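You operate a simulated robot arm through the tools that you are given. There is no shell and no other tool.

You are at the controls of a simulated robot arm. One attempt, no reset.

## Task
Move each drive to its numbered mark and fit the small blue plug.
Fine: the three drives on the grey table; leave the cables plugged in; the plug goes into the free bus port of the drive that has the blue cable alone.

It is judged by the outcome, as a careful person would: the job done as asked, and still so three seconds after it is handed in. It fails if anything else is knocked over, pushed out of place, dropped, spilled or broken.

## Robot
A 6-joint arm with a two-finger parallel gripper, fixed in place. Base frame: the origin is at the foot of the arm, x ahead of it, y to its left, z up. Lengths are in mm, angles in rad, forces in N, time in s.
With the tool pointing down near the work surface it reaches from about 320 to 820 mm from the base axis. Its first joint turns from -2.897 to 2.897 rad. Payload 3.43 kg.
The TCP is the grasp point between the finger pads, 34 mm short of the fingertips. In the tool frame z runs along the fingers and y along their closing line. The gripper opens to 128 mm. The fingers are 24 mm wide and 12 mm thick; the gripper's body (48 by 130 mm) begins 96 mm behind the TCP.
Orientation is that of the tool frame in the base frame, as a unit quaternion [w, x, y, z]. With the fingers straight down and closing along the base's y, the tool's x points along the base's -x, its y along +y and its z along -z.

## Interface
- The arm moves only by the tool drive_tool. Its argument "plan" is a list of rows, each an object (a shift or turn left out is 0, a gripper value left out holds the last) with "travel": the shift along the base's x, y, z in units of 150 mm (1.0 is 150 mm), a list of three; "turn": the turn, a rotation vector about the base's x, y, z in units of 90 degrees (1.0 is 90 degrees), a list of three. In form: [{"travel": [tx, ty, tz], "turn": [ax, ay, az]}, ...]. A call has 1 to 20 rows; each row is the pose to reach, as a shift and turn from the pose commanded when the call began. "grip" is the opening, from 0 (shut) to 1 (fully open), set as the call begins (left out, the last holds). A call with a number of a shift or a turn outside -1 to 1 is refused whole. A row lasts 0.2 s, in which the tool goes at most 50 mm and 0.15 rad; a call with a longer step from one row to the next is refused whole, and so is a gripper value outside its range. A pose out of reach is approached as far as the arm can. The call stops where the force on the tool passes 40 N (or 10 N more than at its start, if that is more) or the arm is blocked; 0.2 s more then pass. Each finger travels about 45 mm/s and halts on what it meets, pressing with about 34 N; the grip force reading is that of the motor and also rises with nothing between the fingers. The clock runs only during rows and for 0.2 s after the last one: add rows that repeat a pose to give the fingers time. The reply holds the time, the measured pose of the TCP, the force on the tool along the base axes, the opening and the grip force, in the units named above and with some noise, with the torque about the TCP (base axes, N m) and any sound that the robot's microphone picked up.
- Cameras (640 x 400 px; columns grow to the right, rows downward): "scene" is fixed at [48.8, -498.4, 1420.1]; the picture's right is [0.81, -0.59, 0.00], its down [-0.29, -0.39, -0.87] and it looks along [0.51, 0.71, -0.49] (base axes); focal length 214 px, centre (320, 200). "wrist" rides on the gripper at [76, -11, -160] in the tool frame; the picture's right is [0.15, 0.99, 0.00], its down [-0.88, 0.13, -0.46] and it looks along [-0.45, 0.07, 0.89] (tool axes); focal length 234 px, centre (320, 200). There is no depth. A picture from a camera that has moved, and an enlarged one, comes with that camera's place and axes in the base frame and with its lens.
- get_image(camera): a new picture of that camera. The clock stands still meanwhile.
- inspect(camera, box): a new picture of the part [left, top, right, bottom] of that camera's present view, enlarged. The clock stands still meanwhile.
- finish_job(): hands the job in; it is judged then, once.

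Nothing tells you positions but the pictures and the camera data. Unless the task says otherwise, let go and move clear before handing in.

The tools are called after "Emit:" by a JSON object that holds its "fn" and its "kwargs". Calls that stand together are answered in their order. drive_tool: Moves the arm, as the interface text tells. Its arguments: {"type":"object","properties":{"plan":{"type":"array"},"grip":{"type":"number"}},"required":["plan"]} The other tools are called the same way: get_image (camera) takes a picture; inspect (camera, box) takes an enlarged picture of a part of a camera's view; finish_job () hands the job in.

At the start:

```text
t: 0.0
position: [368.7, 88.7, 1309.5]
orientation: [0.0, 0.001, 1.0, 0.0]
ft_force: [-0.4, -0.3, -0.2]
torque: [0.01, -0.02, -0.03]
finger_gap: 128.2
grip_force: 0.1
```

scene: 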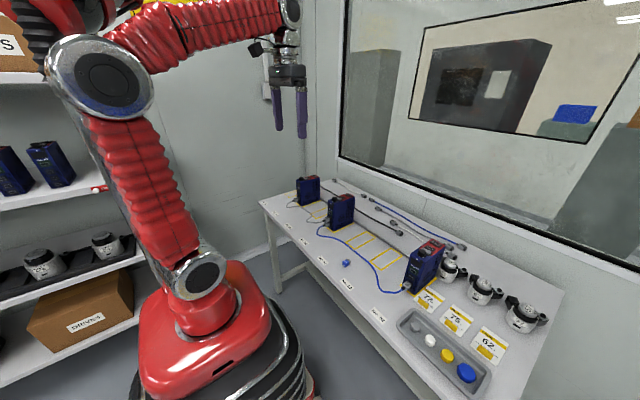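
wrist: 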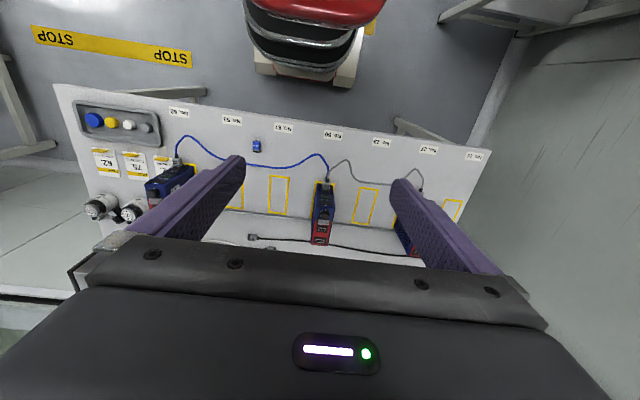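

I see a grey table with three blue/red drives, yellow-outlined marks with number labels, cables, and a small blue plug. I will enlarge the views to read the numbers before moving anything.

Emit:
{"fn": "inspect", "kwargs": {"camera": "scene", "box": [250, 160, 410, 260]}}

Emit:
{"fn": "inspect", "kwargs": {"camera": "scene", "box": [330, 210, 490, 310]}}

Emit:
{"fn": "inspect", "kwargs": {"camera": "wrist", "box": [60, 80, 280, 220]}}

Emit:
{"fn": "inspect", "kwargs": {"camera": "wrist", "box": [260, 110, 500, 260]}}

```text
4.00 times, centred on (330, 210) of scene
camera zoom: at [48.8, -498.4, 1420.1], right [0.81, -0.59, 0.0], down [-0.29, -0.39, -0.87], along [0.51, 0.71, -0.49], focal length 858 px, centre (280, 160)
```

zoom: 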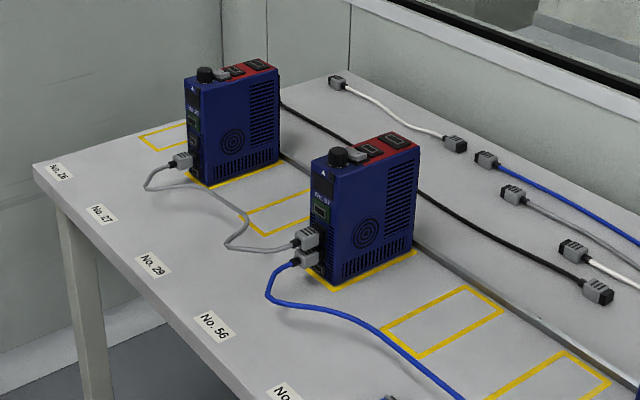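

```text
4.00 times, centred on (410, 260) of scene
camera zoom: at [48.8, -498.4, 1420.1], right [0.81, -0.59, 0.0], down [-0.29, -0.39, -0.87], along [0.51, 0.71, -0.49], focal length 858 px, centre (-40, -40)
```

zoom: 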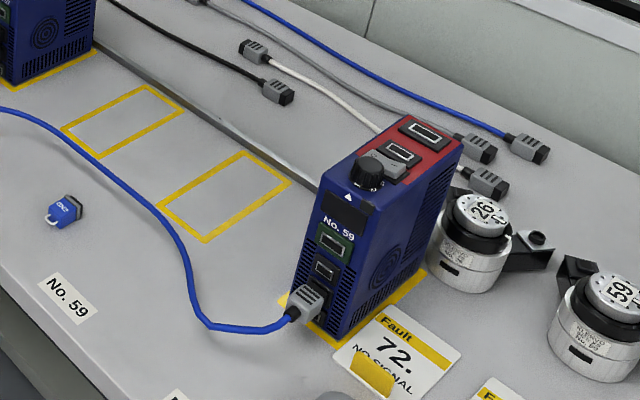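

```text
2.86 times, centred on (170, 150) of wrist
camera zoom: at [292.0, 77.4, 1468.2], right [-0.15, 0.99, 0.0], down [0.88, 0.13, 0.46], along [0.45, 0.07, -0.89], focal length 669 px, centre (749, 343)
```

zoom: 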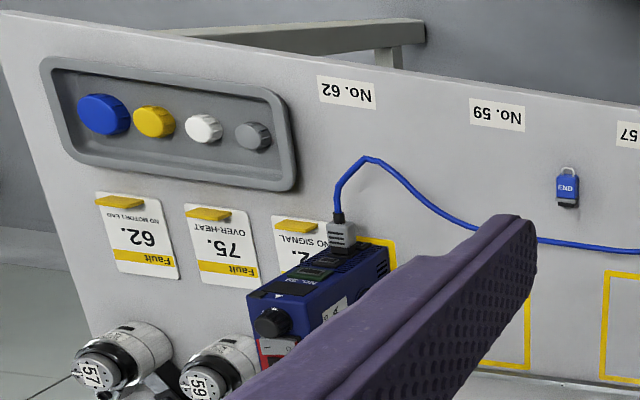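

```text
2.67 times, centred on (380, 185) of wrist
camera zoom: at [292.0, 77.4, 1468.2], right [-0.15, 0.99, 0.0], down [0.88, 0.13, 0.46], along [0.45, 0.07, -0.89], focal length 624 px, centre (160, 240)
```

zoom: 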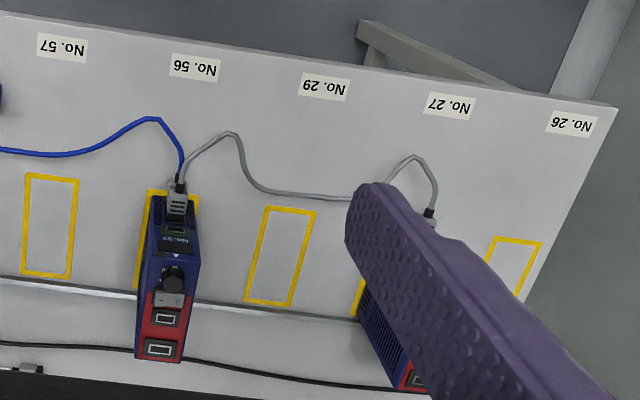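

The marks read from +y to -y: 26, 27, 29, 56, 57, 59, 62. I make it drive 57 standing on mark 56 and drive 59 on mark 62, with a third drive near mark 27 whose number I still need. The table top is at about z=800 and the drives are about 150 mm tall. Next I lower the camera for a closer look.

Emit:
{"fn": "drive_tool", "kwargs": {"plan": [{"travel": [0, 0.1, -0.25]}, {"travel": [0, 0.25, -0.5]}, {"travel": [0, 0.4, -0.75]}, {"travel": [0, 0.6, -1.0]}, {"travel": [0, 0.6, -1.0]}], "grip": 1}}

Emit:
{"fn": "get_image", "kwargs": {"camera": "wrist"}}

Emit:
{"fn": "get_image", "kwargs": {"camera": "scene"}}

```text
t: 1.2
position: [366.9, 182.8, 1158.8]
orientation: [0.001, 0.001, 1.0, 0.0]
ft_force: [-0.1, 0.8, 0.4]
torque: [0.03, 0.02, -0.01]
finger_gap: 128.1
grip_force: 0.0
```

```text
taken
camera wrist: at [290.4, 170.3, 1316.0], right [-0.15, 0.99, 0.0], down [0.88, 0.13, 0.46], along [0.45, 0.07, -0.89], focal length 234 px, centre (320, 200)
```

wrist: 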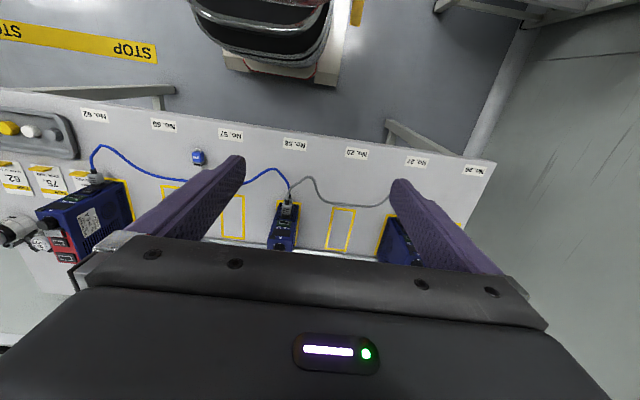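

```text
taken
```

scene: 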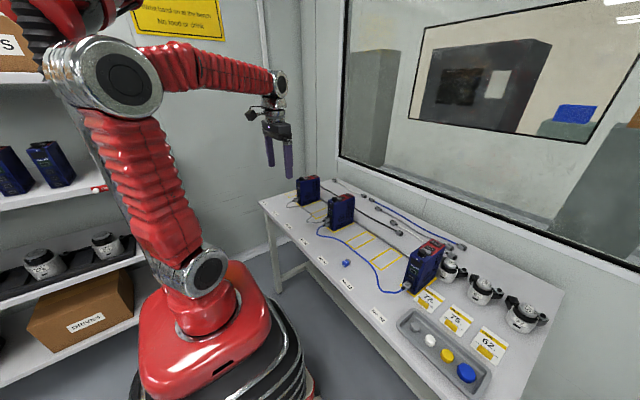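

The first drive's label is partly hidden by a finger from the wrist view, so I zoom both views further onto it and onto the drive fronts.

Emit:
{"fn": "inspect", "kwargs": {"camera": "scene", "box": [288, 170, 328, 195]}}

Emit:
{"fn": "inspect", "kwargs": {"camera": "scene", "box": [320, 190, 360, 235]}}

Emit:
{"fn": "inspect", "kwargs": {"camera": "scene", "box": [395, 235, 450, 300]}}

Emit:
{"fn": "inspect", "kwargs": {"camera": "wrist", "box": [250, 130, 430, 270]}}

```text
16.00 times, centred on (308, 182) of scene
camera zoom: at [48.8, -498.4, 1420.1], right [0.81, -0.59, 0.0], down [-0.29, -0.39, -0.87], along [0.51, 0.71, -0.49], focal length 3432 px, centre (512, 480)
```

zoom: 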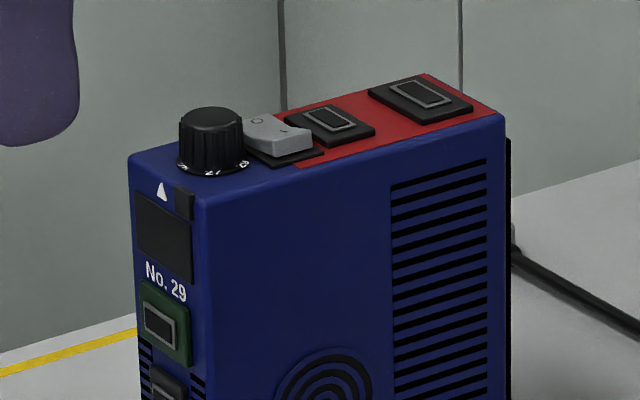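

```text
8.89 times, centred on (340, 212) of scene
camera zoom: at [48.8, -498.4, 1420.1], right [0.81, -0.59, 0.0], down [-0.29, -0.39, -0.87], along [0.51, 0.71, -0.49], focal length 1906 px, centre (142, 89)
```

zoom: 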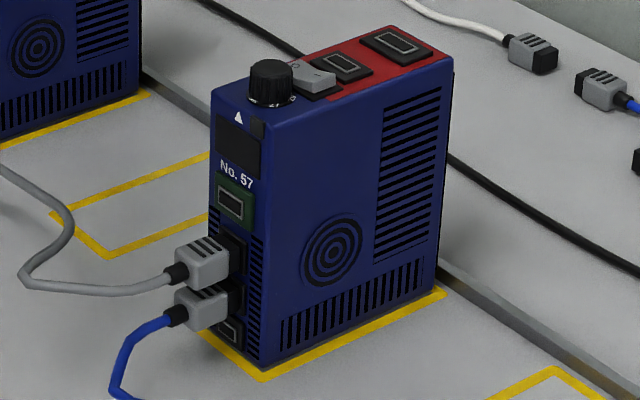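

```text
6.15 times, centred on (422, 268) of scene
camera zoom: at [48.8, -498.4, 1420.1], right [0.81, -0.59, 0.0], down [-0.29, -0.39, -0.87], along [0.51, 0.71, -0.49], focal length 1320 px, centre (-311, -215)
```

zoom: 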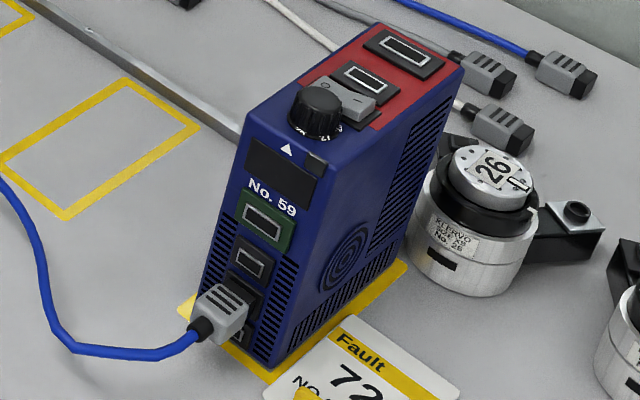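

```text
2.86 times, centred on (340, 200) of wrist
camera zoom: at [290.4, 170.3, 1316.0], right [-0.15, 0.99, 0.0], down [0.88, 0.13, 0.46], along [0.45, 0.07, -0.89], focal length 669 px, centre (263, 200)
```

zoom: 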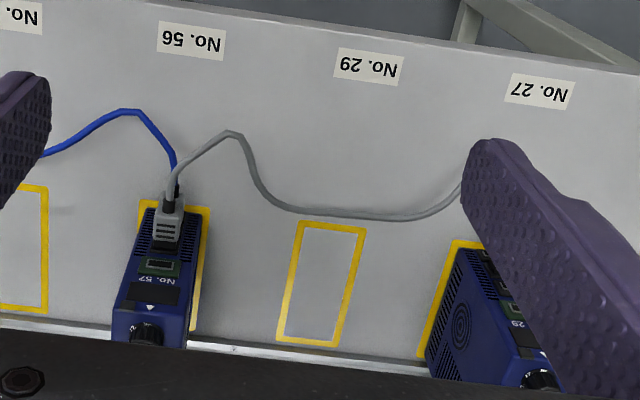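

Drive 29 stands on mark 27, drive 57 on mark 56 and drive 59 on mark 62. I estimate the marks are 141 mm apart in y and centred near x=639, with mark 29 at y≈279, mark 57 at about -4 and mark 59 at about -146. The blue cable alone is on drive 59, so I tilt the camera and move over to study its ports.

Emit:
{"fn": "drive_tool", "kwargs": {"plan": [{"travel": [0, -0.16, 0], "turn": [0, -0.08, 0]}, {"travel": [0, -0.33, 0], "turn": [0, -0.16, 0]}, {"travel": [0, -0.5, 0], "turn": [0, -0.24, 0]}, {"travel": [0, -0.66, -0.1], "turn": [0, -0.32, 0]}, {"travel": [0, -0.83, -0.2], "turn": [0, -0.4, 0]}, {"travel": [0, -1.0, -0.3], "turn": [0, -0.45, 0]}, {"travel": [0, -1.0, -0.3], "turn": [0, -0.45, 0]}]}}

Emit:
{"fn": "drive_tool", "kwargs": {"plan": [{"travel": [0, -0.25, -0.15]}, {"travel": [0, -0.5, -0.3]}, {"travel": [0, -0.75, -0.45]}, {"travel": [0, -1.0, -0.6]}, {"travel": [0, -1.0, -0.6]}]}}

Emit:
{"fn": "get_image", "kwargs": {"camera": "wrist"}}

```text
t: 2.8
position: [367.9, 29.3, 1112.8]
orientation: [0.347, 0.0, 0.938, 0.001]
ft_force: [-0.5, 0.5, 0.1]
torque: [-0.01, 0.02, -0.02]
finger_gap: 128.2
grip_force: 0.1
```

```text
t: 4.0
position: [373.0, -124.8, 1033.9]
orientation: [0.346, 0.001, 0.938, 0.0]
ft_force: [-0.3, 0.5, 0.2]
torque: [0.0, -0.01, 0.02]
finger_gap: 128.0
grip_force: 0.2
out of reach, approached as far as the arm can: row 3, 4, 5
```

```text
taken
camera wrist: at [211.6, -136.4, 1104.0], right [-0.11, 0.99, -0.09], down [0.37, 0.13, 0.92], along [0.92, 0.07, -0.39], focal length 234 px, centre (320, 200)
```

wrist: 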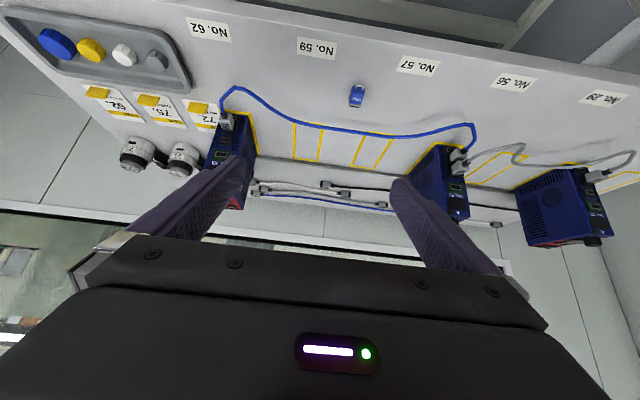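

The tilted view now shows the fronts of all three drives. I zoom in on the ports of drives 59 and 57, and on the plug.

Emit:
{"fn": "inspect", "kwargs": {"camera": "wrist", "box": [195, 100, 265, 215]}}

Emit:
{"fn": "inspect", "kwargs": {"camera": "wrist", "box": [420, 140, 480, 215]}}

Emit:
{"fn": "inspect", "kwargs": {"camera": "wrist", "box": [340, 80, 375, 112]}}

Emit:
{"fn": "inspect", "kwargs": {"camera": "scene", "box": [335, 252, 359, 272]}}

```text
3.48 times, centred on (230, 158) of wrist
camera zoom: at [211.6, -136.4, 1104.0], right [-0.11, 0.99, -0.09], down [0.37, 0.13, 0.92], along [0.92, 0.07, -0.39], focal length 814 px, centre (633, 348)
```

zoom: 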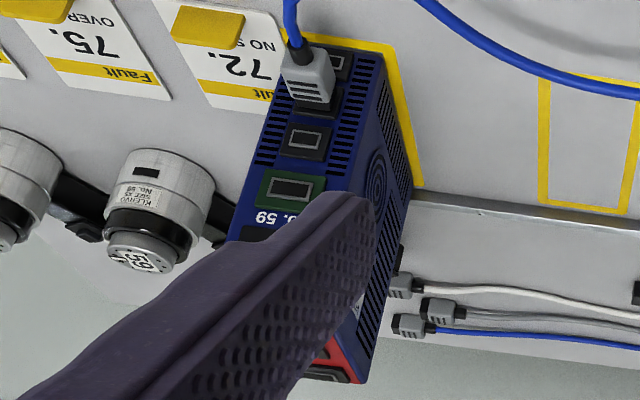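

```text
5.33 times, centred on (450, 178) of wrist
camera zoom: at [211.6, -136.4, 1104.0], right [-0.11, 0.99, -0.09], down [0.37, 0.13, 0.92], along [0.92, 0.07, -0.39], focal length 1249 px, centre (-373, 320)
```

zoom: 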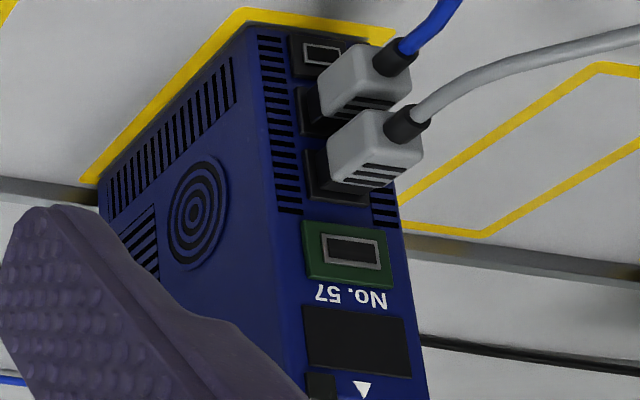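

```text
12.50 times, centred on (358, 96) of wrist
camera zoom: at [211.6, -136.4, 1104.0], right [-0.11, 0.99, -0.09], down [0.37, 0.13, 0.92], along [0.92, 0.07, -0.39], focal length 2927 px, centre (-149, 1500)
```

zoom: 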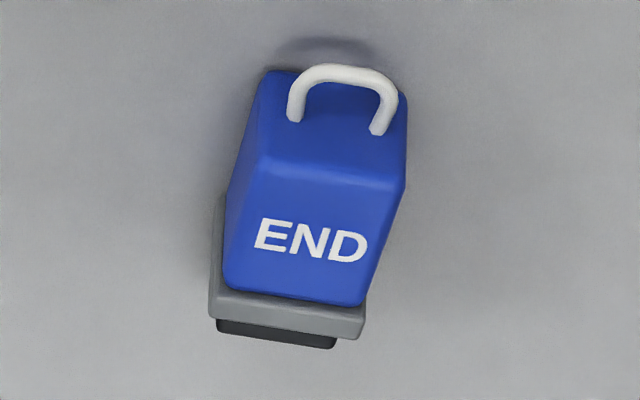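

```text
16.00 times, centred on (347, 262) of scene
camera zoom: at [48.8, -498.4, 1420.1], right [0.81, -0.59, 0.0], down [-0.29, -0.39, -0.87], along [0.51, 0.71, -0.49], focal length 3432 px, centre (-112, -792)
```

zoom: 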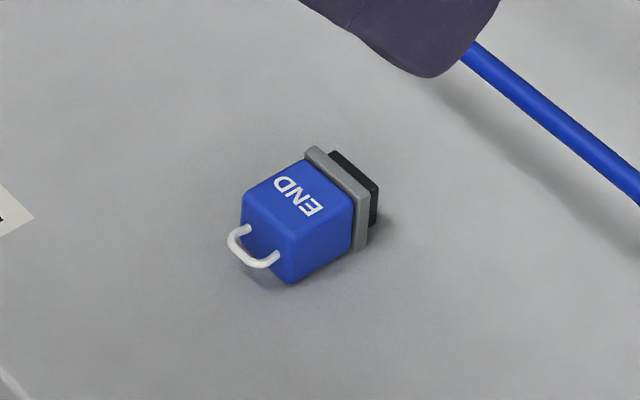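

The ports on each front, from the top, are a green one, two black bus-style ports (both used on drive 57) and a small bottom one. The plug lies flat with its black contact end pointing towards +x. I move so that drive 59 sits between the fingers for a clear view of its free port.

Emit:
{"fn": "drive_tool", "kwargs": {"plan": [{"travel": [0.15, -0.2, 0]}, {"travel": [0.3, -0.4, 0]}, {"travel": [0.45, -0.6, -0.05]}, {"travel": [0.45, -0.8, -0.2]}, {"travel": [0.45, -0.95, -0.4]}, {"travel": [0.45, -0.95, -0.4]}]}}

Emit:
{"fn": "get_image", "kwargs": {"camera": "wrist"}}

```text
t: 5.4
position: [443.5, -269.5, 976.0]
orientation: [0.346, 0.0, 0.938, 0.0]
ft_force: [0.3, 0.6, -0.5]
torque: [-0.03, -0.01, 0.0]
finger_gap: 128.1
grip_force: 0.0
```

```text
taken
camera wrist: at [281.2, -282.2, 1047.0], right [-0.11, 0.99, -0.09], down [0.37, 0.13, 0.92], along [0.92, 0.07, -0.38], focal length 234 px, centre (320, 200)
```

wrist: 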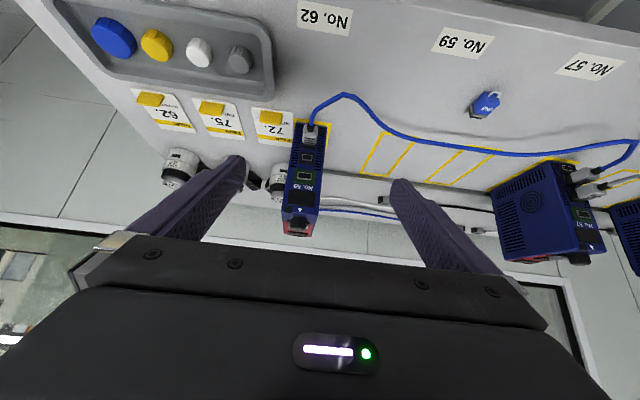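

Drive 59 is now in clear view between the fingers. I zoom in closely on its front, and on the plug to see its yaw.

Emit:
{"fn": "inspect", "kwargs": {"camera": "wrist", "box": [275, 115, 345, 240]}}

Emit:
{"fn": "inspect", "kwargs": {"camera": "wrist", "box": [290, 120, 330, 185]}}

Emit:
{"fn": "inspect", "kwargs": {"camera": "wrist", "box": [460, 80, 510, 125]}}

Emit:
{"fn": "inspect", "kwargs": {"camera": "wrist", "box": [550, 150, 640, 260]}}

```text
3.20 times, centred on (310, 178) of wrist
camera zoom: at [281.2, -282.2, 1047.0], right [-0.11, 0.99, -0.09], down [0.37, 0.13, 0.92], along [0.92, 0.07, -0.38], focal length 749 px, centre (352, 272)
```

zoom: 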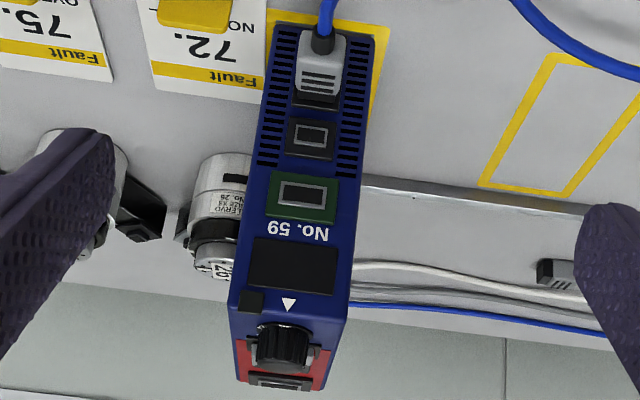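

```text
6.15 times, centred on (310, 152) of wrist
camera zoom: at [281.2, -282.2, 1047.0], right [-0.11, 0.99, -0.09], down [0.37, 0.13, 0.92], along [0.92, 0.07, -0.38], focal length 1441 px, centre (382, 492)
```

zoom: 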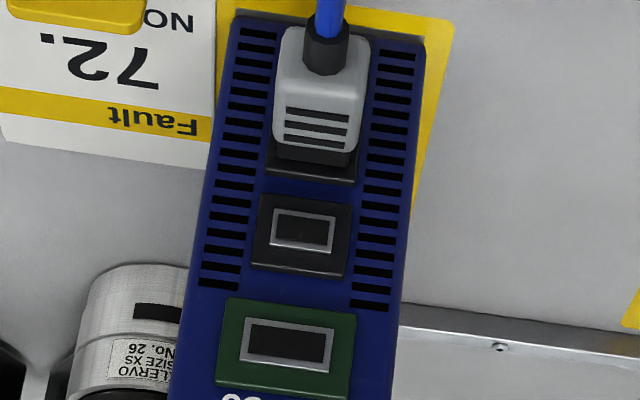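

```text
8.89 times, centred on (485, 102) of wrist
camera zoom: at [281.2, -282.2, 1047.0], right [-0.11, 0.99, -0.09], down [0.37, 0.13, 0.92], along [0.92, 0.07, -0.38], focal length 2082 px, centre (-1147, 1067)
```

zoom: 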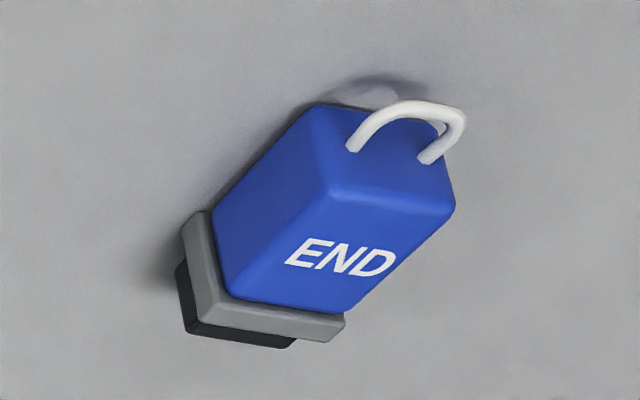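

```text
3.64 times, centred on (595, 205) of wrist
camera zoom: at [281.2, -282.2, 1047.0], right [-0.11, 0.99, -0.09], down [0.37, 0.13, 0.92], along [0.92, 0.07, -0.38], focal length 852 px, centre (-680, 182)
```

zoom: 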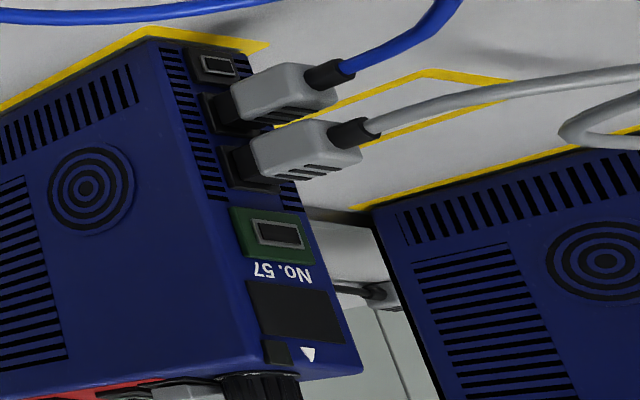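

Port 2 of drive 59 (between the green port and the blue cable) is the free bus port, at roughly (569, -286, 866). The plug is at about (479, -76), about 18 mm wide and 17 mm tall, on a table at z≈800. I will fit the plug first, before moving drives shifts the cables, and start by going upright above the plug.

Emit:
{"fn": "drive_tool", "kwargs": {"plan": [{"travel": [0, 0.15, 0.1], "turn": [0, 0.08, 0]}, {"travel": [0, 0.3, 0.2], "turn": [0, 0.16, 0]}, {"travel": [0, 0.45, 0.2], "turn": [0, 0.24, 0]}, {"travel": [0, 0.6, 0.2], "turn": [0, 0.32, 0]}, {"travel": [0, 0.75, 0.2], "turn": [0, 0.4, 0]}, {"travel": [0, 0.95, 0.2], "turn": [0, 0.45, 0]}, {"travel": [0, 0.95, 0.2], "turn": [0, 0.45, 0]}]}}

Emit:
{"fn": "drive_tool", "kwargs": {"plan": [{"travel": [-0.05, 0.2, -0.1]}, {"travel": [-0.1, 0.36, -0.3]}, {"travel": [-0.1, 0.36, -0.4]}, {"travel": [-0.1, 0.36, -0.4]}]}}

Emit:
{"fn": "get_image", "kwargs": {"camera": "wrist"}}

```text
t: 7.0
position: [444.0, -125.8, 1003.2]
orientation: [0.0, 0.001, 1.0, 0.001]
ft_force: [-0.4, 0.6, 0.0]
torque: [0.03, 0.01, 0.0]
finger_gap: 127.9
grip_force: 0.1
```

```text
t: 8.0
position: [428.2, -70.1, 943.1]
orientation: [0.0, 0.001, 1.0, 0.0]
ft_force: [0.3, 0.2, 0.3]
torque: [0.01, 0.02, -0.01]
finger_gap: 128.3
grip_force: 0.0
```

```text
taken
camera wrist: at [352.2, -81.8, 1101.8], right [-0.15, 0.99, 0.0], down [0.88, 0.13, 0.46], along [0.45, 0.07, -0.89], focal length 234 px, centre (320, 200)
```

wrist: 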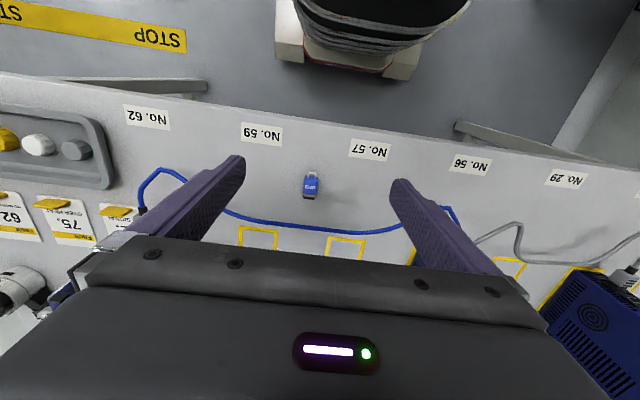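

Emit:
{"fn": "inspect", "kwargs": {"camera": "wrist", "box": [290, 165, 334, 205]}}

Emit:
{"fn": "inspect", "kwargs": {"camera": "wrist", "box": [220, 120, 400, 260]}}

```text
10.00 times, centred on (312, 185) of wrist
camera zoom: at [352.2, -81.8, 1101.8], right [-0.15, 0.99, 0.0], down [0.88, 0.13, 0.46], along [0.45, 0.07, -0.89], focal length 2342 px, centre (400, 350)
```

zoom: 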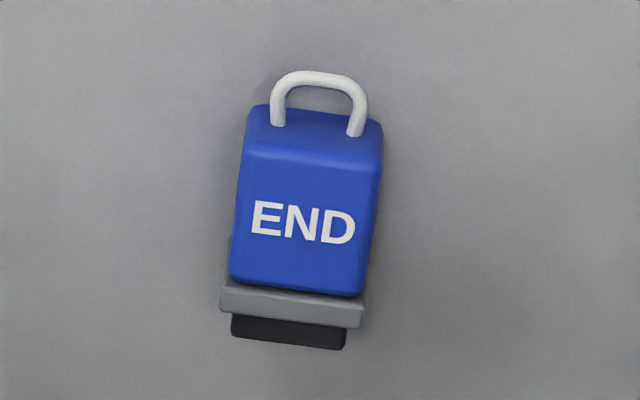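

```text
2.86 times, centred on (310, 190) of wrist
camera zoom: at [352.2, -81.8, 1101.8], right [-0.15, 0.99, 0.0], down [0.88, 0.13, 0.46], along [0.45, 0.07, -0.89], focal length 669 px, centre (349, 229)
```

zoom: 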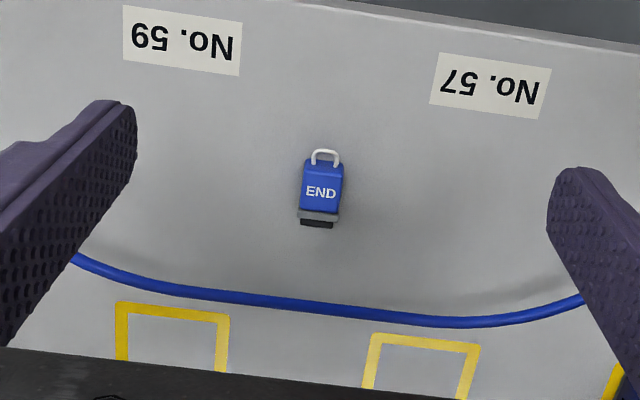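

The plug is square to the base axes. Its body spans about x 467–489 and y -84 to -66.5, and the top is at z≈817. I plan to grip it at x≈475.5 with the fingertips about 4–5 mm above the table, so I narrow the fingers and go above it first.

Emit:
{"fn": "drive_tool", "kwargs": {"plan": [{"travel": [0.2, -0.02, 0]}, {"travel": [0.315, -0.035, -0.15]}, {"travel": [0.315, -0.035, -0.3]}, {"travel": [0.315, -0.035, -0.3]}, {"travel": [0.315, -0.035, -0.3]}, {"travel": [0.315, -0.035, -0.3]}], "grip": 0.4}}

Emit:
{"fn": "get_image", "kwargs": {"camera": "wrist"}}

Emit:
{"fn": "inspect", "kwargs": {"camera": "scene", "box": [320, 230, 380, 280]}}

```text
t: 9.4
position: [473.3, -77.9, 895.8]
orientation: [0.0, 0.002, 1.0, 0.0]
ft_force: [-0.3, -0.7, -0.2]
torque: [0.0, 0.03, -0.01]
finger_gap: 51.3
grip_force: 0.0
```

```text
taken
camera wrist: at [397.8, -89.6, 1055.9], right [-0.15, 0.99, 0.0], down [0.88, 0.13, 0.46], along [0.45, 0.07, -0.89], focal length 234 px, centre (320, 200)
```

wrist: 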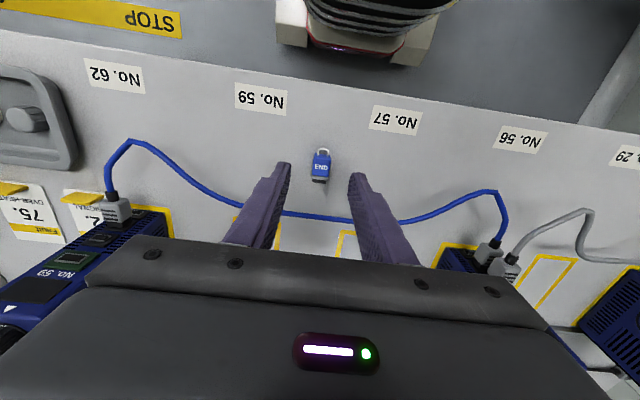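

```text
8.00 times, centred on (350, 255) of scene
camera zoom: at [48.8, -498.4, 1420.1], right [0.81, -0.59, 0.0], down [-0.29, -0.39, -0.87], along [0.51, 0.71, -0.49], focal length 1716 px, centre (80, -240)
```

zoom: 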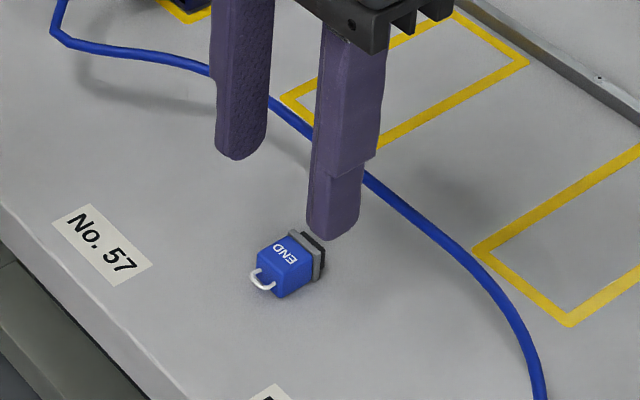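

The gripper is above the plug, open to 51 mm. I take one more close measurement of the plug before descending.

Emit:
{"fn": "inspect", "kwargs": {"camera": "wrist", "box": [300, 142, 344, 192]}}

Emit:
{"fn": "inspect", "kwargs": {"camera": "wrist", "box": [210, 130, 430, 270]}}

```text
8.00 times, centred on (322, 167) of wrist
camera zoom: at [397.8, -89.6, 1055.9], right [-0.15, 0.99, 0.0], down [0.88, 0.13, 0.46], along [0.45, 0.07, -0.89], focal length 1873 px, centre (304, 464)
```

zoom: 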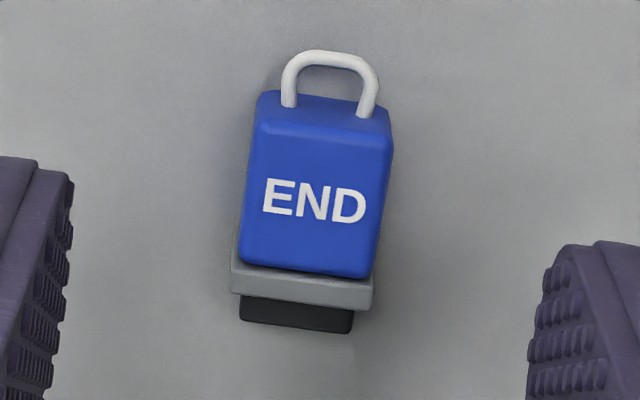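

```text
2.86 times, centred on (320, 200) of wrist
camera zoom: at [397.8, -89.6, 1055.9], right [-0.15, 0.99, 0.0], down [0.88, 0.13, 0.46], along [0.45, 0.07, -0.89], focal length 669 px, centre (320, 200)
```

zoom: 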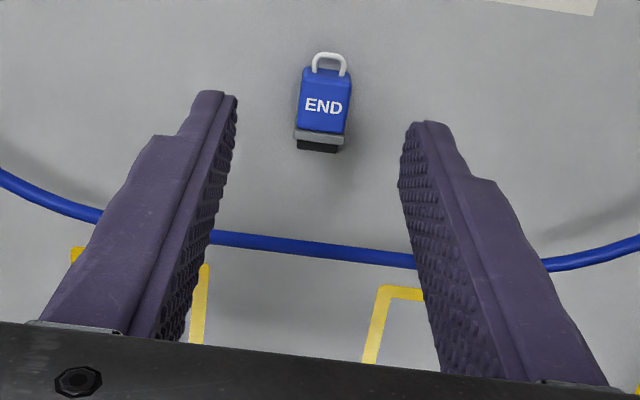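

The plug centre is confirmed at y≈-75.7, with the front of its body at x≈489.6. I now descend so that the fingertips stop a few mm above the table, keeping the fingers behind the grey flange.

Emit:
{"fn": "drive_tool", "kwargs": {"plan": [{"travel": [0.012, 0.0167, -0.1]}, {"travel": [0.012, 0.0167, -0.2]}, {"travel": [0.012, 0.0167, -0.28]}, {"travel": [0.012, 0.0167, -0.33]}, {"travel": [0.012, 0.0167, -0.36]}, {"travel": [0.012, 0.0167, -0.385]}, {"travel": [0.012, 0.0167, -0.385]}]}}

Emit:
{"fn": "get_image", "kwargs": {"camera": "wrist"}}

Emit:
{"fn": "inspect", "kwargs": {"camera": "scene", "box": [330, 240, 370, 275]}}

Emit:
{"fn": "inspect", "kwargs": {"camera": "wrist", "box": [270, 100, 390, 190]}}

```text
t: 11.0
position: [477.5, -74.1, 841.0]
orientation: [0.0, 0.001, 1.0, 0.001]
ft_force: [0.8, -0.1, 0.1]
torque: [-0.04, 0.02, 0.02]
finger_gap: 51.0
grip_force: 0.2
```

```text
taken
camera wrist: at [401.6, -86.5, 999.1], right [-0.15, 0.99, 0.0], down [0.88, 0.13, 0.46], along [0.45, 0.07, -0.89], focal length 234 px, centre (320, 200)
```

wrist: 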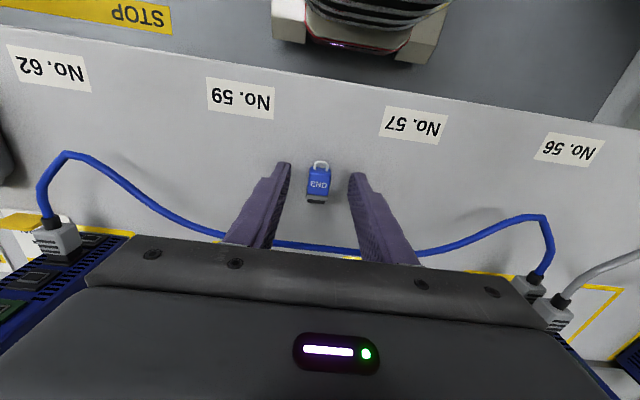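

```text
11.43 times, centred on (350, 258) of scene
camera zoom: at [48.8, -498.4, 1420.1], right [0.81, -0.59, 0.0], down [-0.29, -0.39, -0.87], along [0.51, 0.71, -0.49], focal length 2451 px, centre (-23, -457)
```

zoom: 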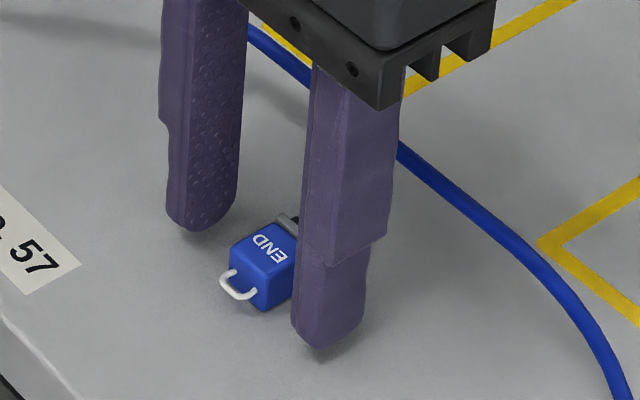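

```text
4.44 times, centred on (330, 145) of wrist
camera zoom: at [401.6, -86.5, 999.1], right [-0.15, 0.99, 0.0], down [0.88, 0.13, 0.46], along [0.45, 0.07, -0.89], focal length 1041 px, centre (276, 444)
```

zoom: 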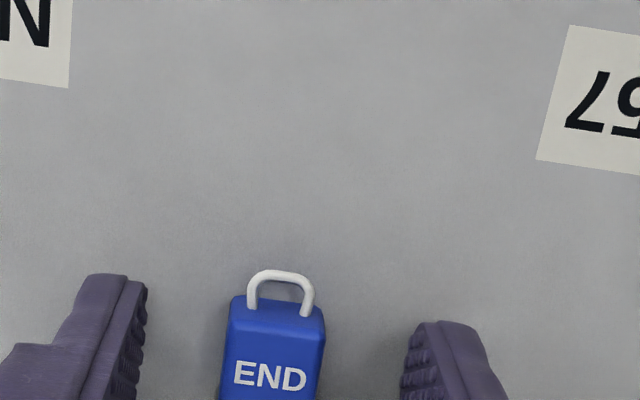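

The fingers straddle the plug and their tips are about 5 mm above the table. I shift back 2 mm in x to stay clear of the flange, then close on the plug.

Emit:
{"fn": "drive_tool", "kwargs": {"plan": [{"travel": [-0.014, -0.002, -0.008]}, {"travel": [-0.014, -0.002, -0.008]}]}}

Emit:
{"fn": "drive_tool", "kwargs": {"plan": [{"travel": [0, 0, 0]}, {"travel": [0, 0, 0]}, {"travel": [0, 0, 0]}, {"travel": [0, 0, 0]}, {"travel": [0, 0, 0]}, {"travel": [0, 0, 0]}], "grip": 0}}

Emit:
{"fn": "get_image", "kwargs": {"camera": "wrist"}}

Emit:
{"fn": "inspect", "kwargs": {"camera": "scene", "box": [330, 240, 370, 275]}}

```text
t: 11.6
position: [476.7, -74.8, 840.2]
orientation: [0.0, 0.001, 1.0, 0.0]
ft_force: [0.8, 0.2, 0.4]
torque: [-0.01, -0.01, 0.02]
finger_gap: 51.3
grip_force: 0.1
```

```text
t: 13.0
position: [476.8, -75.2, 839.3]
orientation: [0.0, 0.001, 1.0, 0.0]
ft_force: [-0.6, 0.4, 1.0]
torque: [0.0, -0.02, 0.02]
finger_gap: 18.9
grip_force: 33.8
```

```text
taken
camera wrist: at [399.3, -86.9, 998.3], right [-0.15, 0.99, 0.0], down [0.88, 0.13, 0.46], along [0.45, 0.07, -0.89], focal length 234 px, centre (320, 200)
```

wrist: 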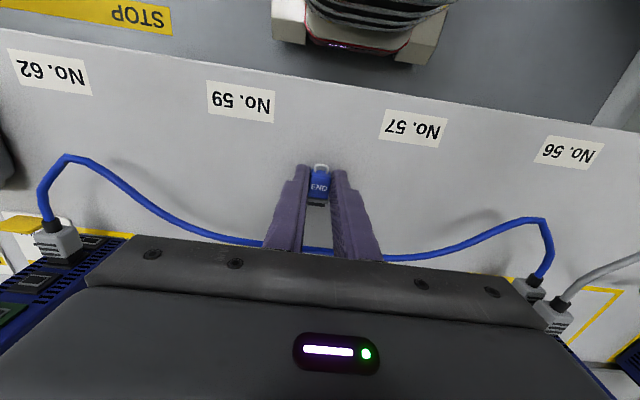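

```text
11.43 times, centred on (350, 258) of scene
camera zoom: at [48.8, -498.4, 1420.1], right [0.81, -0.59, 0.0], down [-0.29, -0.39, -0.87], along [0.51, 0.71, -0.49], focal length 2451 px, centre (-23, -457)
```

zoom: 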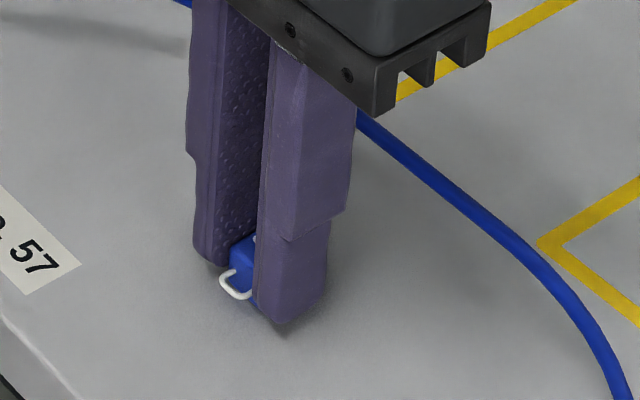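

The fingers stopped at 18.9 mm with 34 N, so the plug is held. I check how it sits in the grip before lifting.

Emit:
{"fn": "inspect", "kwargs": {"camera": "wrist", "box": [290, 150, 350, 215]}}

Emit:
{"fn": "drive_tool", "kwargs": {"plan": [{"travel": [0, 0, 0.07]}, {"travel": [0, 0, 0.15]}, {"travel": [0, 0, 0.35]}, {"travel": [0, 0, 0.6]}, {"travel": [0, 0, 0.7]}, {"travel": [0, 0, 0.7]}]}}

Emit:
{"fn": "inspect", "kwargs": {"camera": "wrist", "box": [290, 150, 350, 215]}}

Emit:
{"fn": "inspect", "kwargs": {"camera": "scene", "box": [320, 210, 370, 265]}}

```text
6.15 times, centred on (320, 182) of wrist
camera zoom: at [399.3, -86.9, 998.3], right [-0.15, 0.99, 0.0], down [0.88, 0.13, 0.46], along [0.45, 0.07, -0.89], focal length 1441 px, centre (320, 308)
```

zoom: 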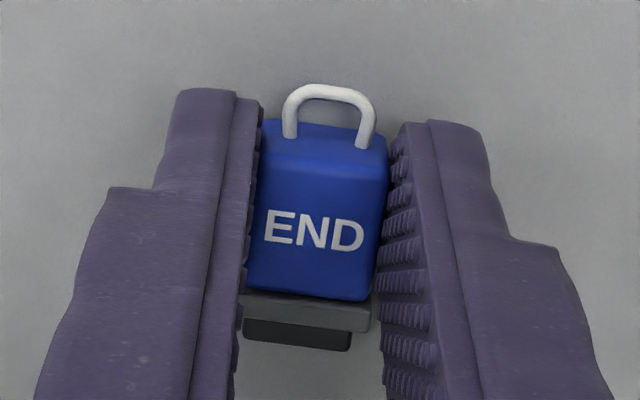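

```text
t: 14.4
position: [475.8, -75.4, 943.1]
orientation: [0.0, 0.001, 1.0, 0.001]
ft_force: [-0.5, -0.1, -0.2]
torque: [-0.03, 0.0, 0.0]
finger_gap: 18.5
grip_force: 33.9
```

```text
6.15 times, centred on (320, 182) of wrist
camera zoom: at [399.8, -88.1, 1101.8], right [-0.15, 0.99, 0.0], down [0.88, 0.13, 0.46], along [0.45, 0.07, -0.89], focal length 1441 px, centre (320, 308)
```

zoom: 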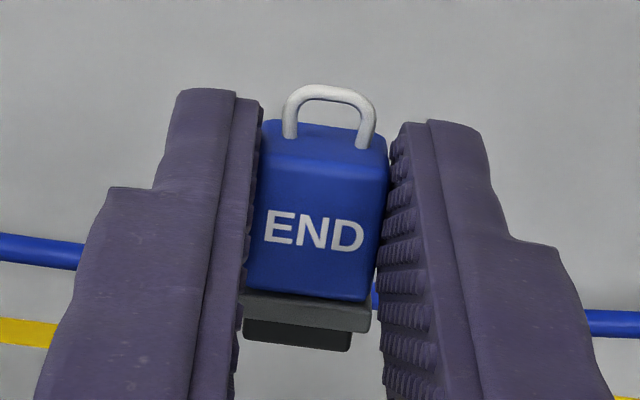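

```text
7.27 times, centred on (345, 238) of scene
camera zoom: at [48.8, -498.4, 1420.1], right [0.81, -0.59, 0.0], down [-0.29, -0.39, -0.87], along [0.51, 0.71, -0.49], focal length 1560 px, centre (138, -73)
```

zoom: 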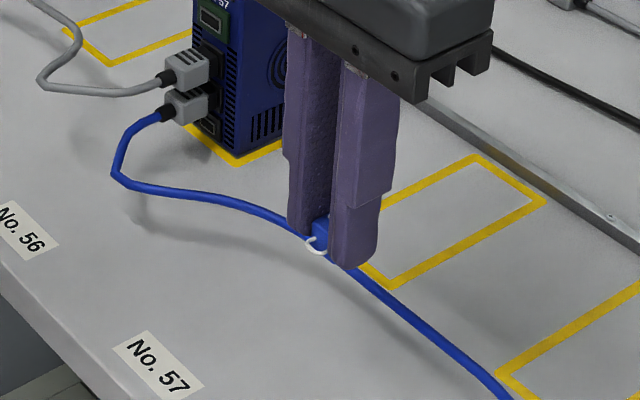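

The plug is held firmly and squarely, centred between the fingers. Next I refine the port position with a further zoomed view from here.

Emit:
{"fn": "inspect", "kwargs": {"camera": "wrist", "box": [80, 165, 180, 235]}}

Emit:
{"fn": "get_image", "kwargs": {"camera": "wrist"}}

```text
5.71 times, centred on (130, 200) of wrist
camera zoom: at [399.8, -88.1, 1101.8], right [-0.15, 0.99, 0.0], down [0.88, 0.13, 0.46], along [0.45, 0.07, -0.89], focal length 1338 px, centre (1406, 200)
```

zoom: 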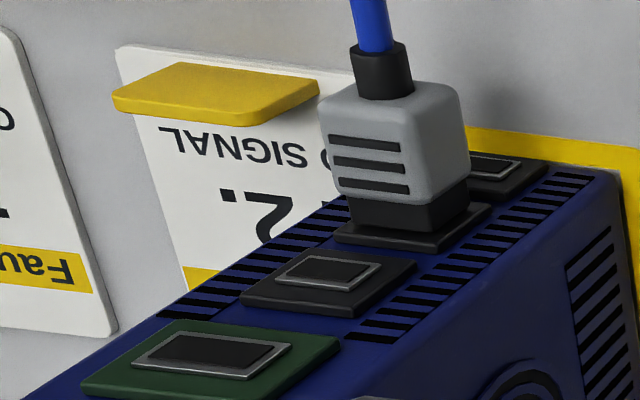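

```text
taken
camera wrist: at [399.8, -88.1, 1101.8], right [-0.15, 0.99, 0.0], down [0.88, 0.13, 0.46], along [0.45, 0.07, -0.89], focal length 234 px, centre (320, 200)
```

wrist: 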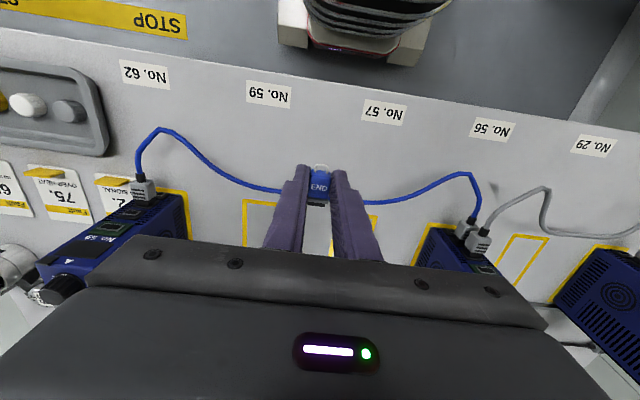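

The refined port centre is about (569.5, -285.8, 865), with the ports spaced about 27 mm apart. The plug's tip is about 24.5 mm ahead of the TCP and its centre about 30 mm below it. I carry the plug high across to y≈-286, keeping well in front of the drive.

Emit:
{"fn": "drive_tool", "kwargs": {"plan": [{"travel": [0, -0.15, 0]}, {"travel": [0, -0.35, 0]}, {"travel": [0, -0.55, 0]}, {"travel": [0, -0.75, 0]}, {"travel": [0, -0.9, 0]}, {"travel": [0, -1.0, 0]}, {"travel": [0, -1.0, 0]}]}}

Emit:
{"fn": "drive_tool", "kwargs": {"plan": [{"travel": [0, -0.15, 0]}, {"travel": [0, -0.3, 0]}, {"travel": [0, -0.403, 0]}, {"travel": [0, -0.403, -0.1]}, {"travel": [0, -0.403, -0.2]}, {"travel": [0, -0.403, -0.3]}, {"travel": [0, -0.403, -0.3]}]}}

Emit:
{"fn": "get_image", "kwargs": {"camera": "wrist"}}

Emit:
{"fn": "inspect", "kwargs": {"camera": "scene", "box": [370, 220, 450, 300]}}

```text
t: 16.0
position: [475.4, -223.4, 946.4]
orientation: [0.0, 0.0, 1.0, 0.0]
ft_force: [-0.1, -0.8, -1.2]
torque: [0.0, 0.01, -0.03]
finger_gap: 18.5
grip_force: 34.1
```

```text
t: 17.6
position: [474.7, -287.2, 900.2]
orientation: [0.0, 0.001, 1.0, 0.001]
ft_force: [0.0, -0.2, 0.2]
torque: [0.02, -0.03, 0.03]
finger_gap: 18.2
grip_force: 33.4
```

```text
taken
camera wrist: at [399.4, -299.0, 1057.8], right [-0.15, 0.99, 0.0], down [0.88, 0.13, 0.46], along [0.45, 0.07, -0.89], focal length 234 px, centre (320, 200)
```

wrist: 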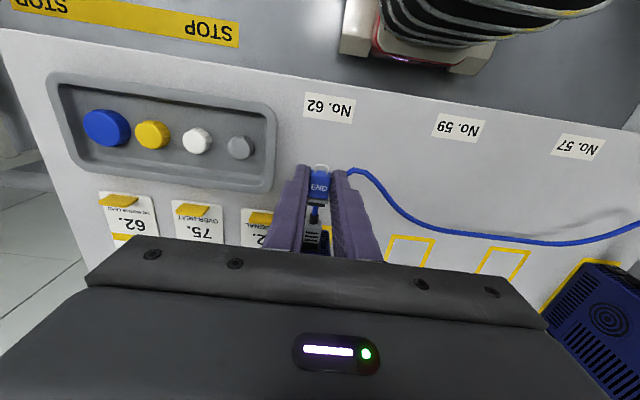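

```text
5.00 times, centred on (410, 260) of scene
camera zoom: at [48.8, -498.4, 1420.1], right [0.81, -0.59, 0.0], down [-0.29, -0.39, -0.87], along [0.51, 0.71, -0.49], focal length 1072 px, centre (-130, -100)
```

zoom: 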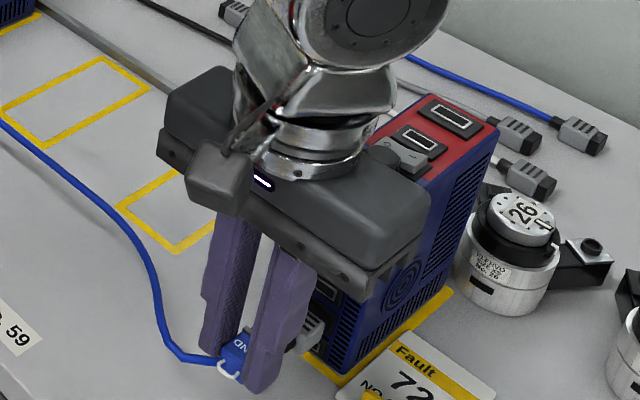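

The plug is in front of drive 59. I zoom between the fingers to see whether the tongue lines up with the port.

Emit:
{"fn": "inspect", "kwargs": {"camera": "wrist", "box": [280, 150, 360, 255]}}

Emit:
{"fn": "drive_tool", "kwargs": {"plan": [{"travel": [0.1, 0.008, 0]}, {"travel": [0.2, 0.008, 0]}, {"travel": [0.3, 0.008, 0]}, {"travel": [0.3, 0.008, 0]}]}}

Emit:
{"fn": "inspect", "kwargs": {"camera": "wrist", "box": [280, 150, 360, 255]}}

Emit:
{"fn": "inspect", "kwargs": {"camera": "scene", "box": [380, 250, 430, 300]}}

```text
3.81 times, centred on (320, 202) of wrist
camera zoom: at [399.4, -299.0, 1057.8], right [-0.15, 0.99, 0.0], down [0.88, 0.13, 0.46], along [0.45, 0.07, -0.89], focal length 892 px, centre (320, 190)
```

zoom: 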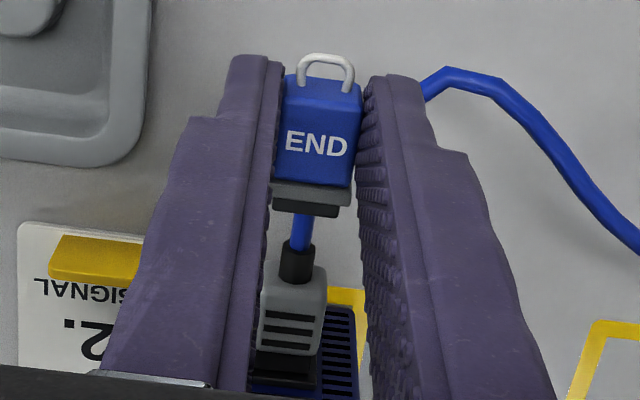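

```text
t: 18.6
position: [521.7, -284.5, 898.8]
orientation: [0.0, 0.002, 1.0, 0.0]
ft_force: [1.0, 0.1, -0.1]
torque: [0.02, 0.01, 0.0]
finger_gap: 18.6
grip_force: 34.1
```

```text
3.81 times, centred on (320, 202) of wrist
camera zoom: at [445.8, -296.8, 1057.3], right [-0.15, 0.99, 0.0], down [0.88, 0.13, 0.46], along [0.45, 0.07, -0.89], focal length 892 px, centre (320, 190)
```

zoom: 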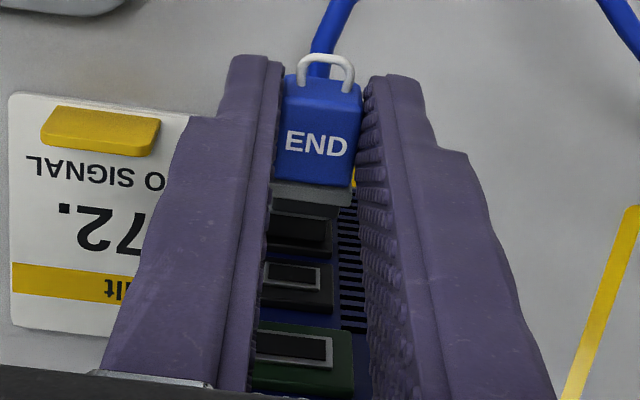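

```text
8.00 times, centred on (405, 275) of scene
camera zoom: at [48.8, -498.4, 1420.1], right [0.81, -0.59, 0.0], down [-0.29, -0.39, -0.87], along [0.51, 0.71, -0.49], focal length 1716 px, centre (-360, -400)
```

zoom: 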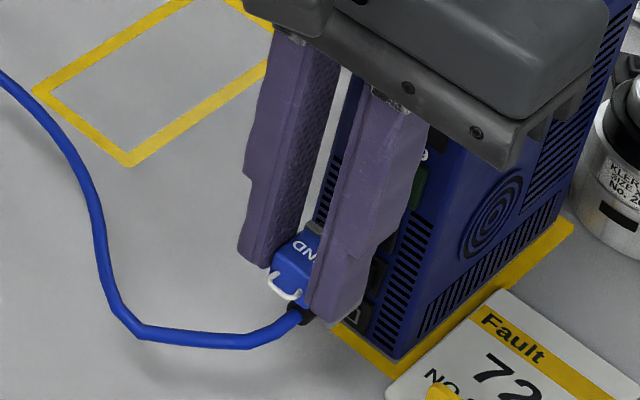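

The plug and port agree in y (about -285.2 for both). I judge the plug to be about 2 mm too high, so I lower it slightly and creep to about 5 mm from the port to check visually.

Emit:
{"fn": "drive_tool", "kwargs": {"plan": [{"travel": [0.03, 0, -0.0155]}, {"travel": [0.06, 0, -0.0155]}, {"travel": [0.09, 0, -0.0155]}, {"travel": [0.115, 0, -0.0155]}, {"travel": [0.115, 0, -0.0155]}]}}

Emit:
{"fn": "inspect", "kwargs": {"camera": "wrist", "box": [295, 170, 345, 240]}}

Emit:
{"fn": "inspect", "kwargs": {"camera": "scene", "box": [390, 260, 430, 300]}}

```text
t: 19.8
position: [538.1, -285.3, 896.9]
orientation: [0.001, 0.0, 1.0, 0.001]
ft_force: [-0.8, 0.7, -0.9]
torque: [0.01, 0.01, 0.02]
finger_gap: 18.4
grip_force: 33.9
```

```text
5.71 times, centred on (320, 205) of wrist
camera zoom: at [462.3, -296.3, 1056.1], right [-0.15, 0.99, 0.0], down [0.88, 0.13, 0.46], along [0.45, 0.07, -0.89], focal length 1338 px, centre (320, 171)
```

zoom: 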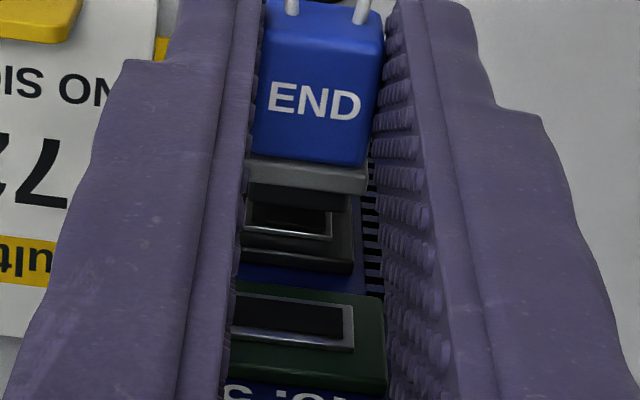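

```text
10.00 times, centred on (410, 280) of scene
camera zoom: at [48.8, -498.4, 1420.1], right [0.81, -0.59, 0.0], down [-0.29, -0.39, -0.87], along [0.51, 0.71, -0.49], focal length 2145 px, centre (-580, -600)
```

zoom: 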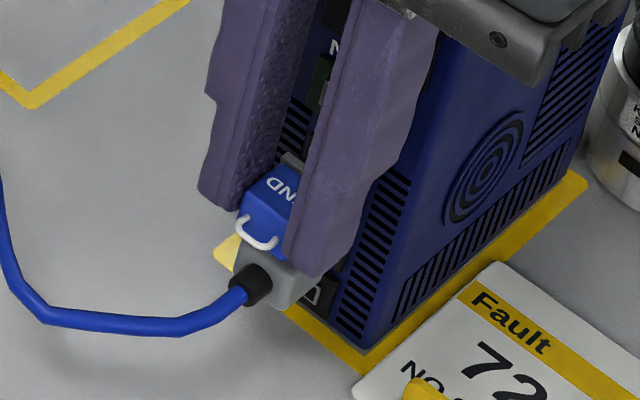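

I zoom further onto the tongue and port rim to compare their edges.

Emit:
{"fn": "inspect", "kwargs": {"camera": "wrist", "box": [302, 190, 332, 220]}}

```text
13.33 times, centred on (317, 205) of wrist
camera zoom: at [462.3, -296.3, 1056.1], right [-0.15, 0.99, 0.0], down [0.88, 0.13, 0.46], along [0.45, 0.07, -0.89], focal length 3122 px, centre (360, 133)
```

zoom: 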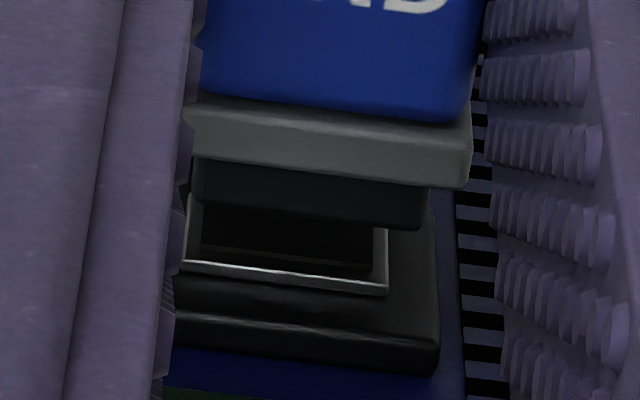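

By combining views, the tongue centre is about 0.9 mm too far +y and 1 mm too high relative to the port. Its tip is about 6–7 mm short of the port rim. I correct both and advance slowly, watching the force.

Emit:
{"fn": "drive_tool", "kwargs": {"plan": [{"travel": [0, -0.0055, -0.0055]}, {"travel": [0.012, -0.0055, -0.0055]}, {"travel": [0.024, -0.0055, -0.0055]}, {"travel": [0.034, -0.0055, -0.0055]}, {"travel": [0.034, -0.0055, -0.0055]}]}}

Emit:
{"fn": "inspect", "kwargs": {"camera": "wrist", "box": [302, 190, 332, 220]}}

```text
t: 21.0
position: [543.3, -284.0, 897.7]
orientation: [0.0, 0.001, 1.0, -0.001]
ft_force: [-0.4, 0.2, -1.0]
torque: [-0.01, 0.01, -0.01]
finger_gap: 18.4
grip_force: 34.3
```

```text
13.33 times, centred on (317, 205) of wrist
camera zoom: at [467.2, -296.6, 1055.4], right [-0.15, 0.99, 0.0], down [0.88, 0.13, 0.46], along [0.45, 0.07, -0.89], focal length 3122 px, centre (360, 133)
```

zoom: 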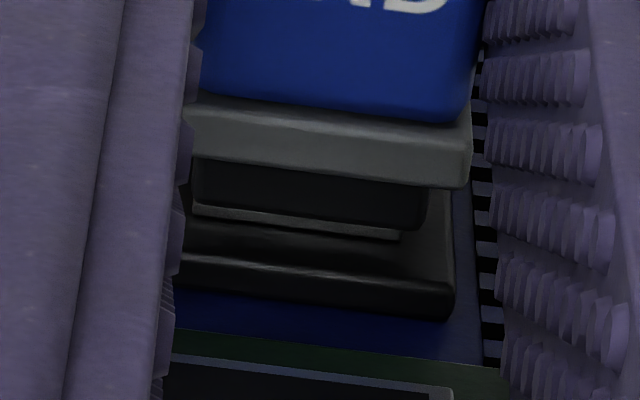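

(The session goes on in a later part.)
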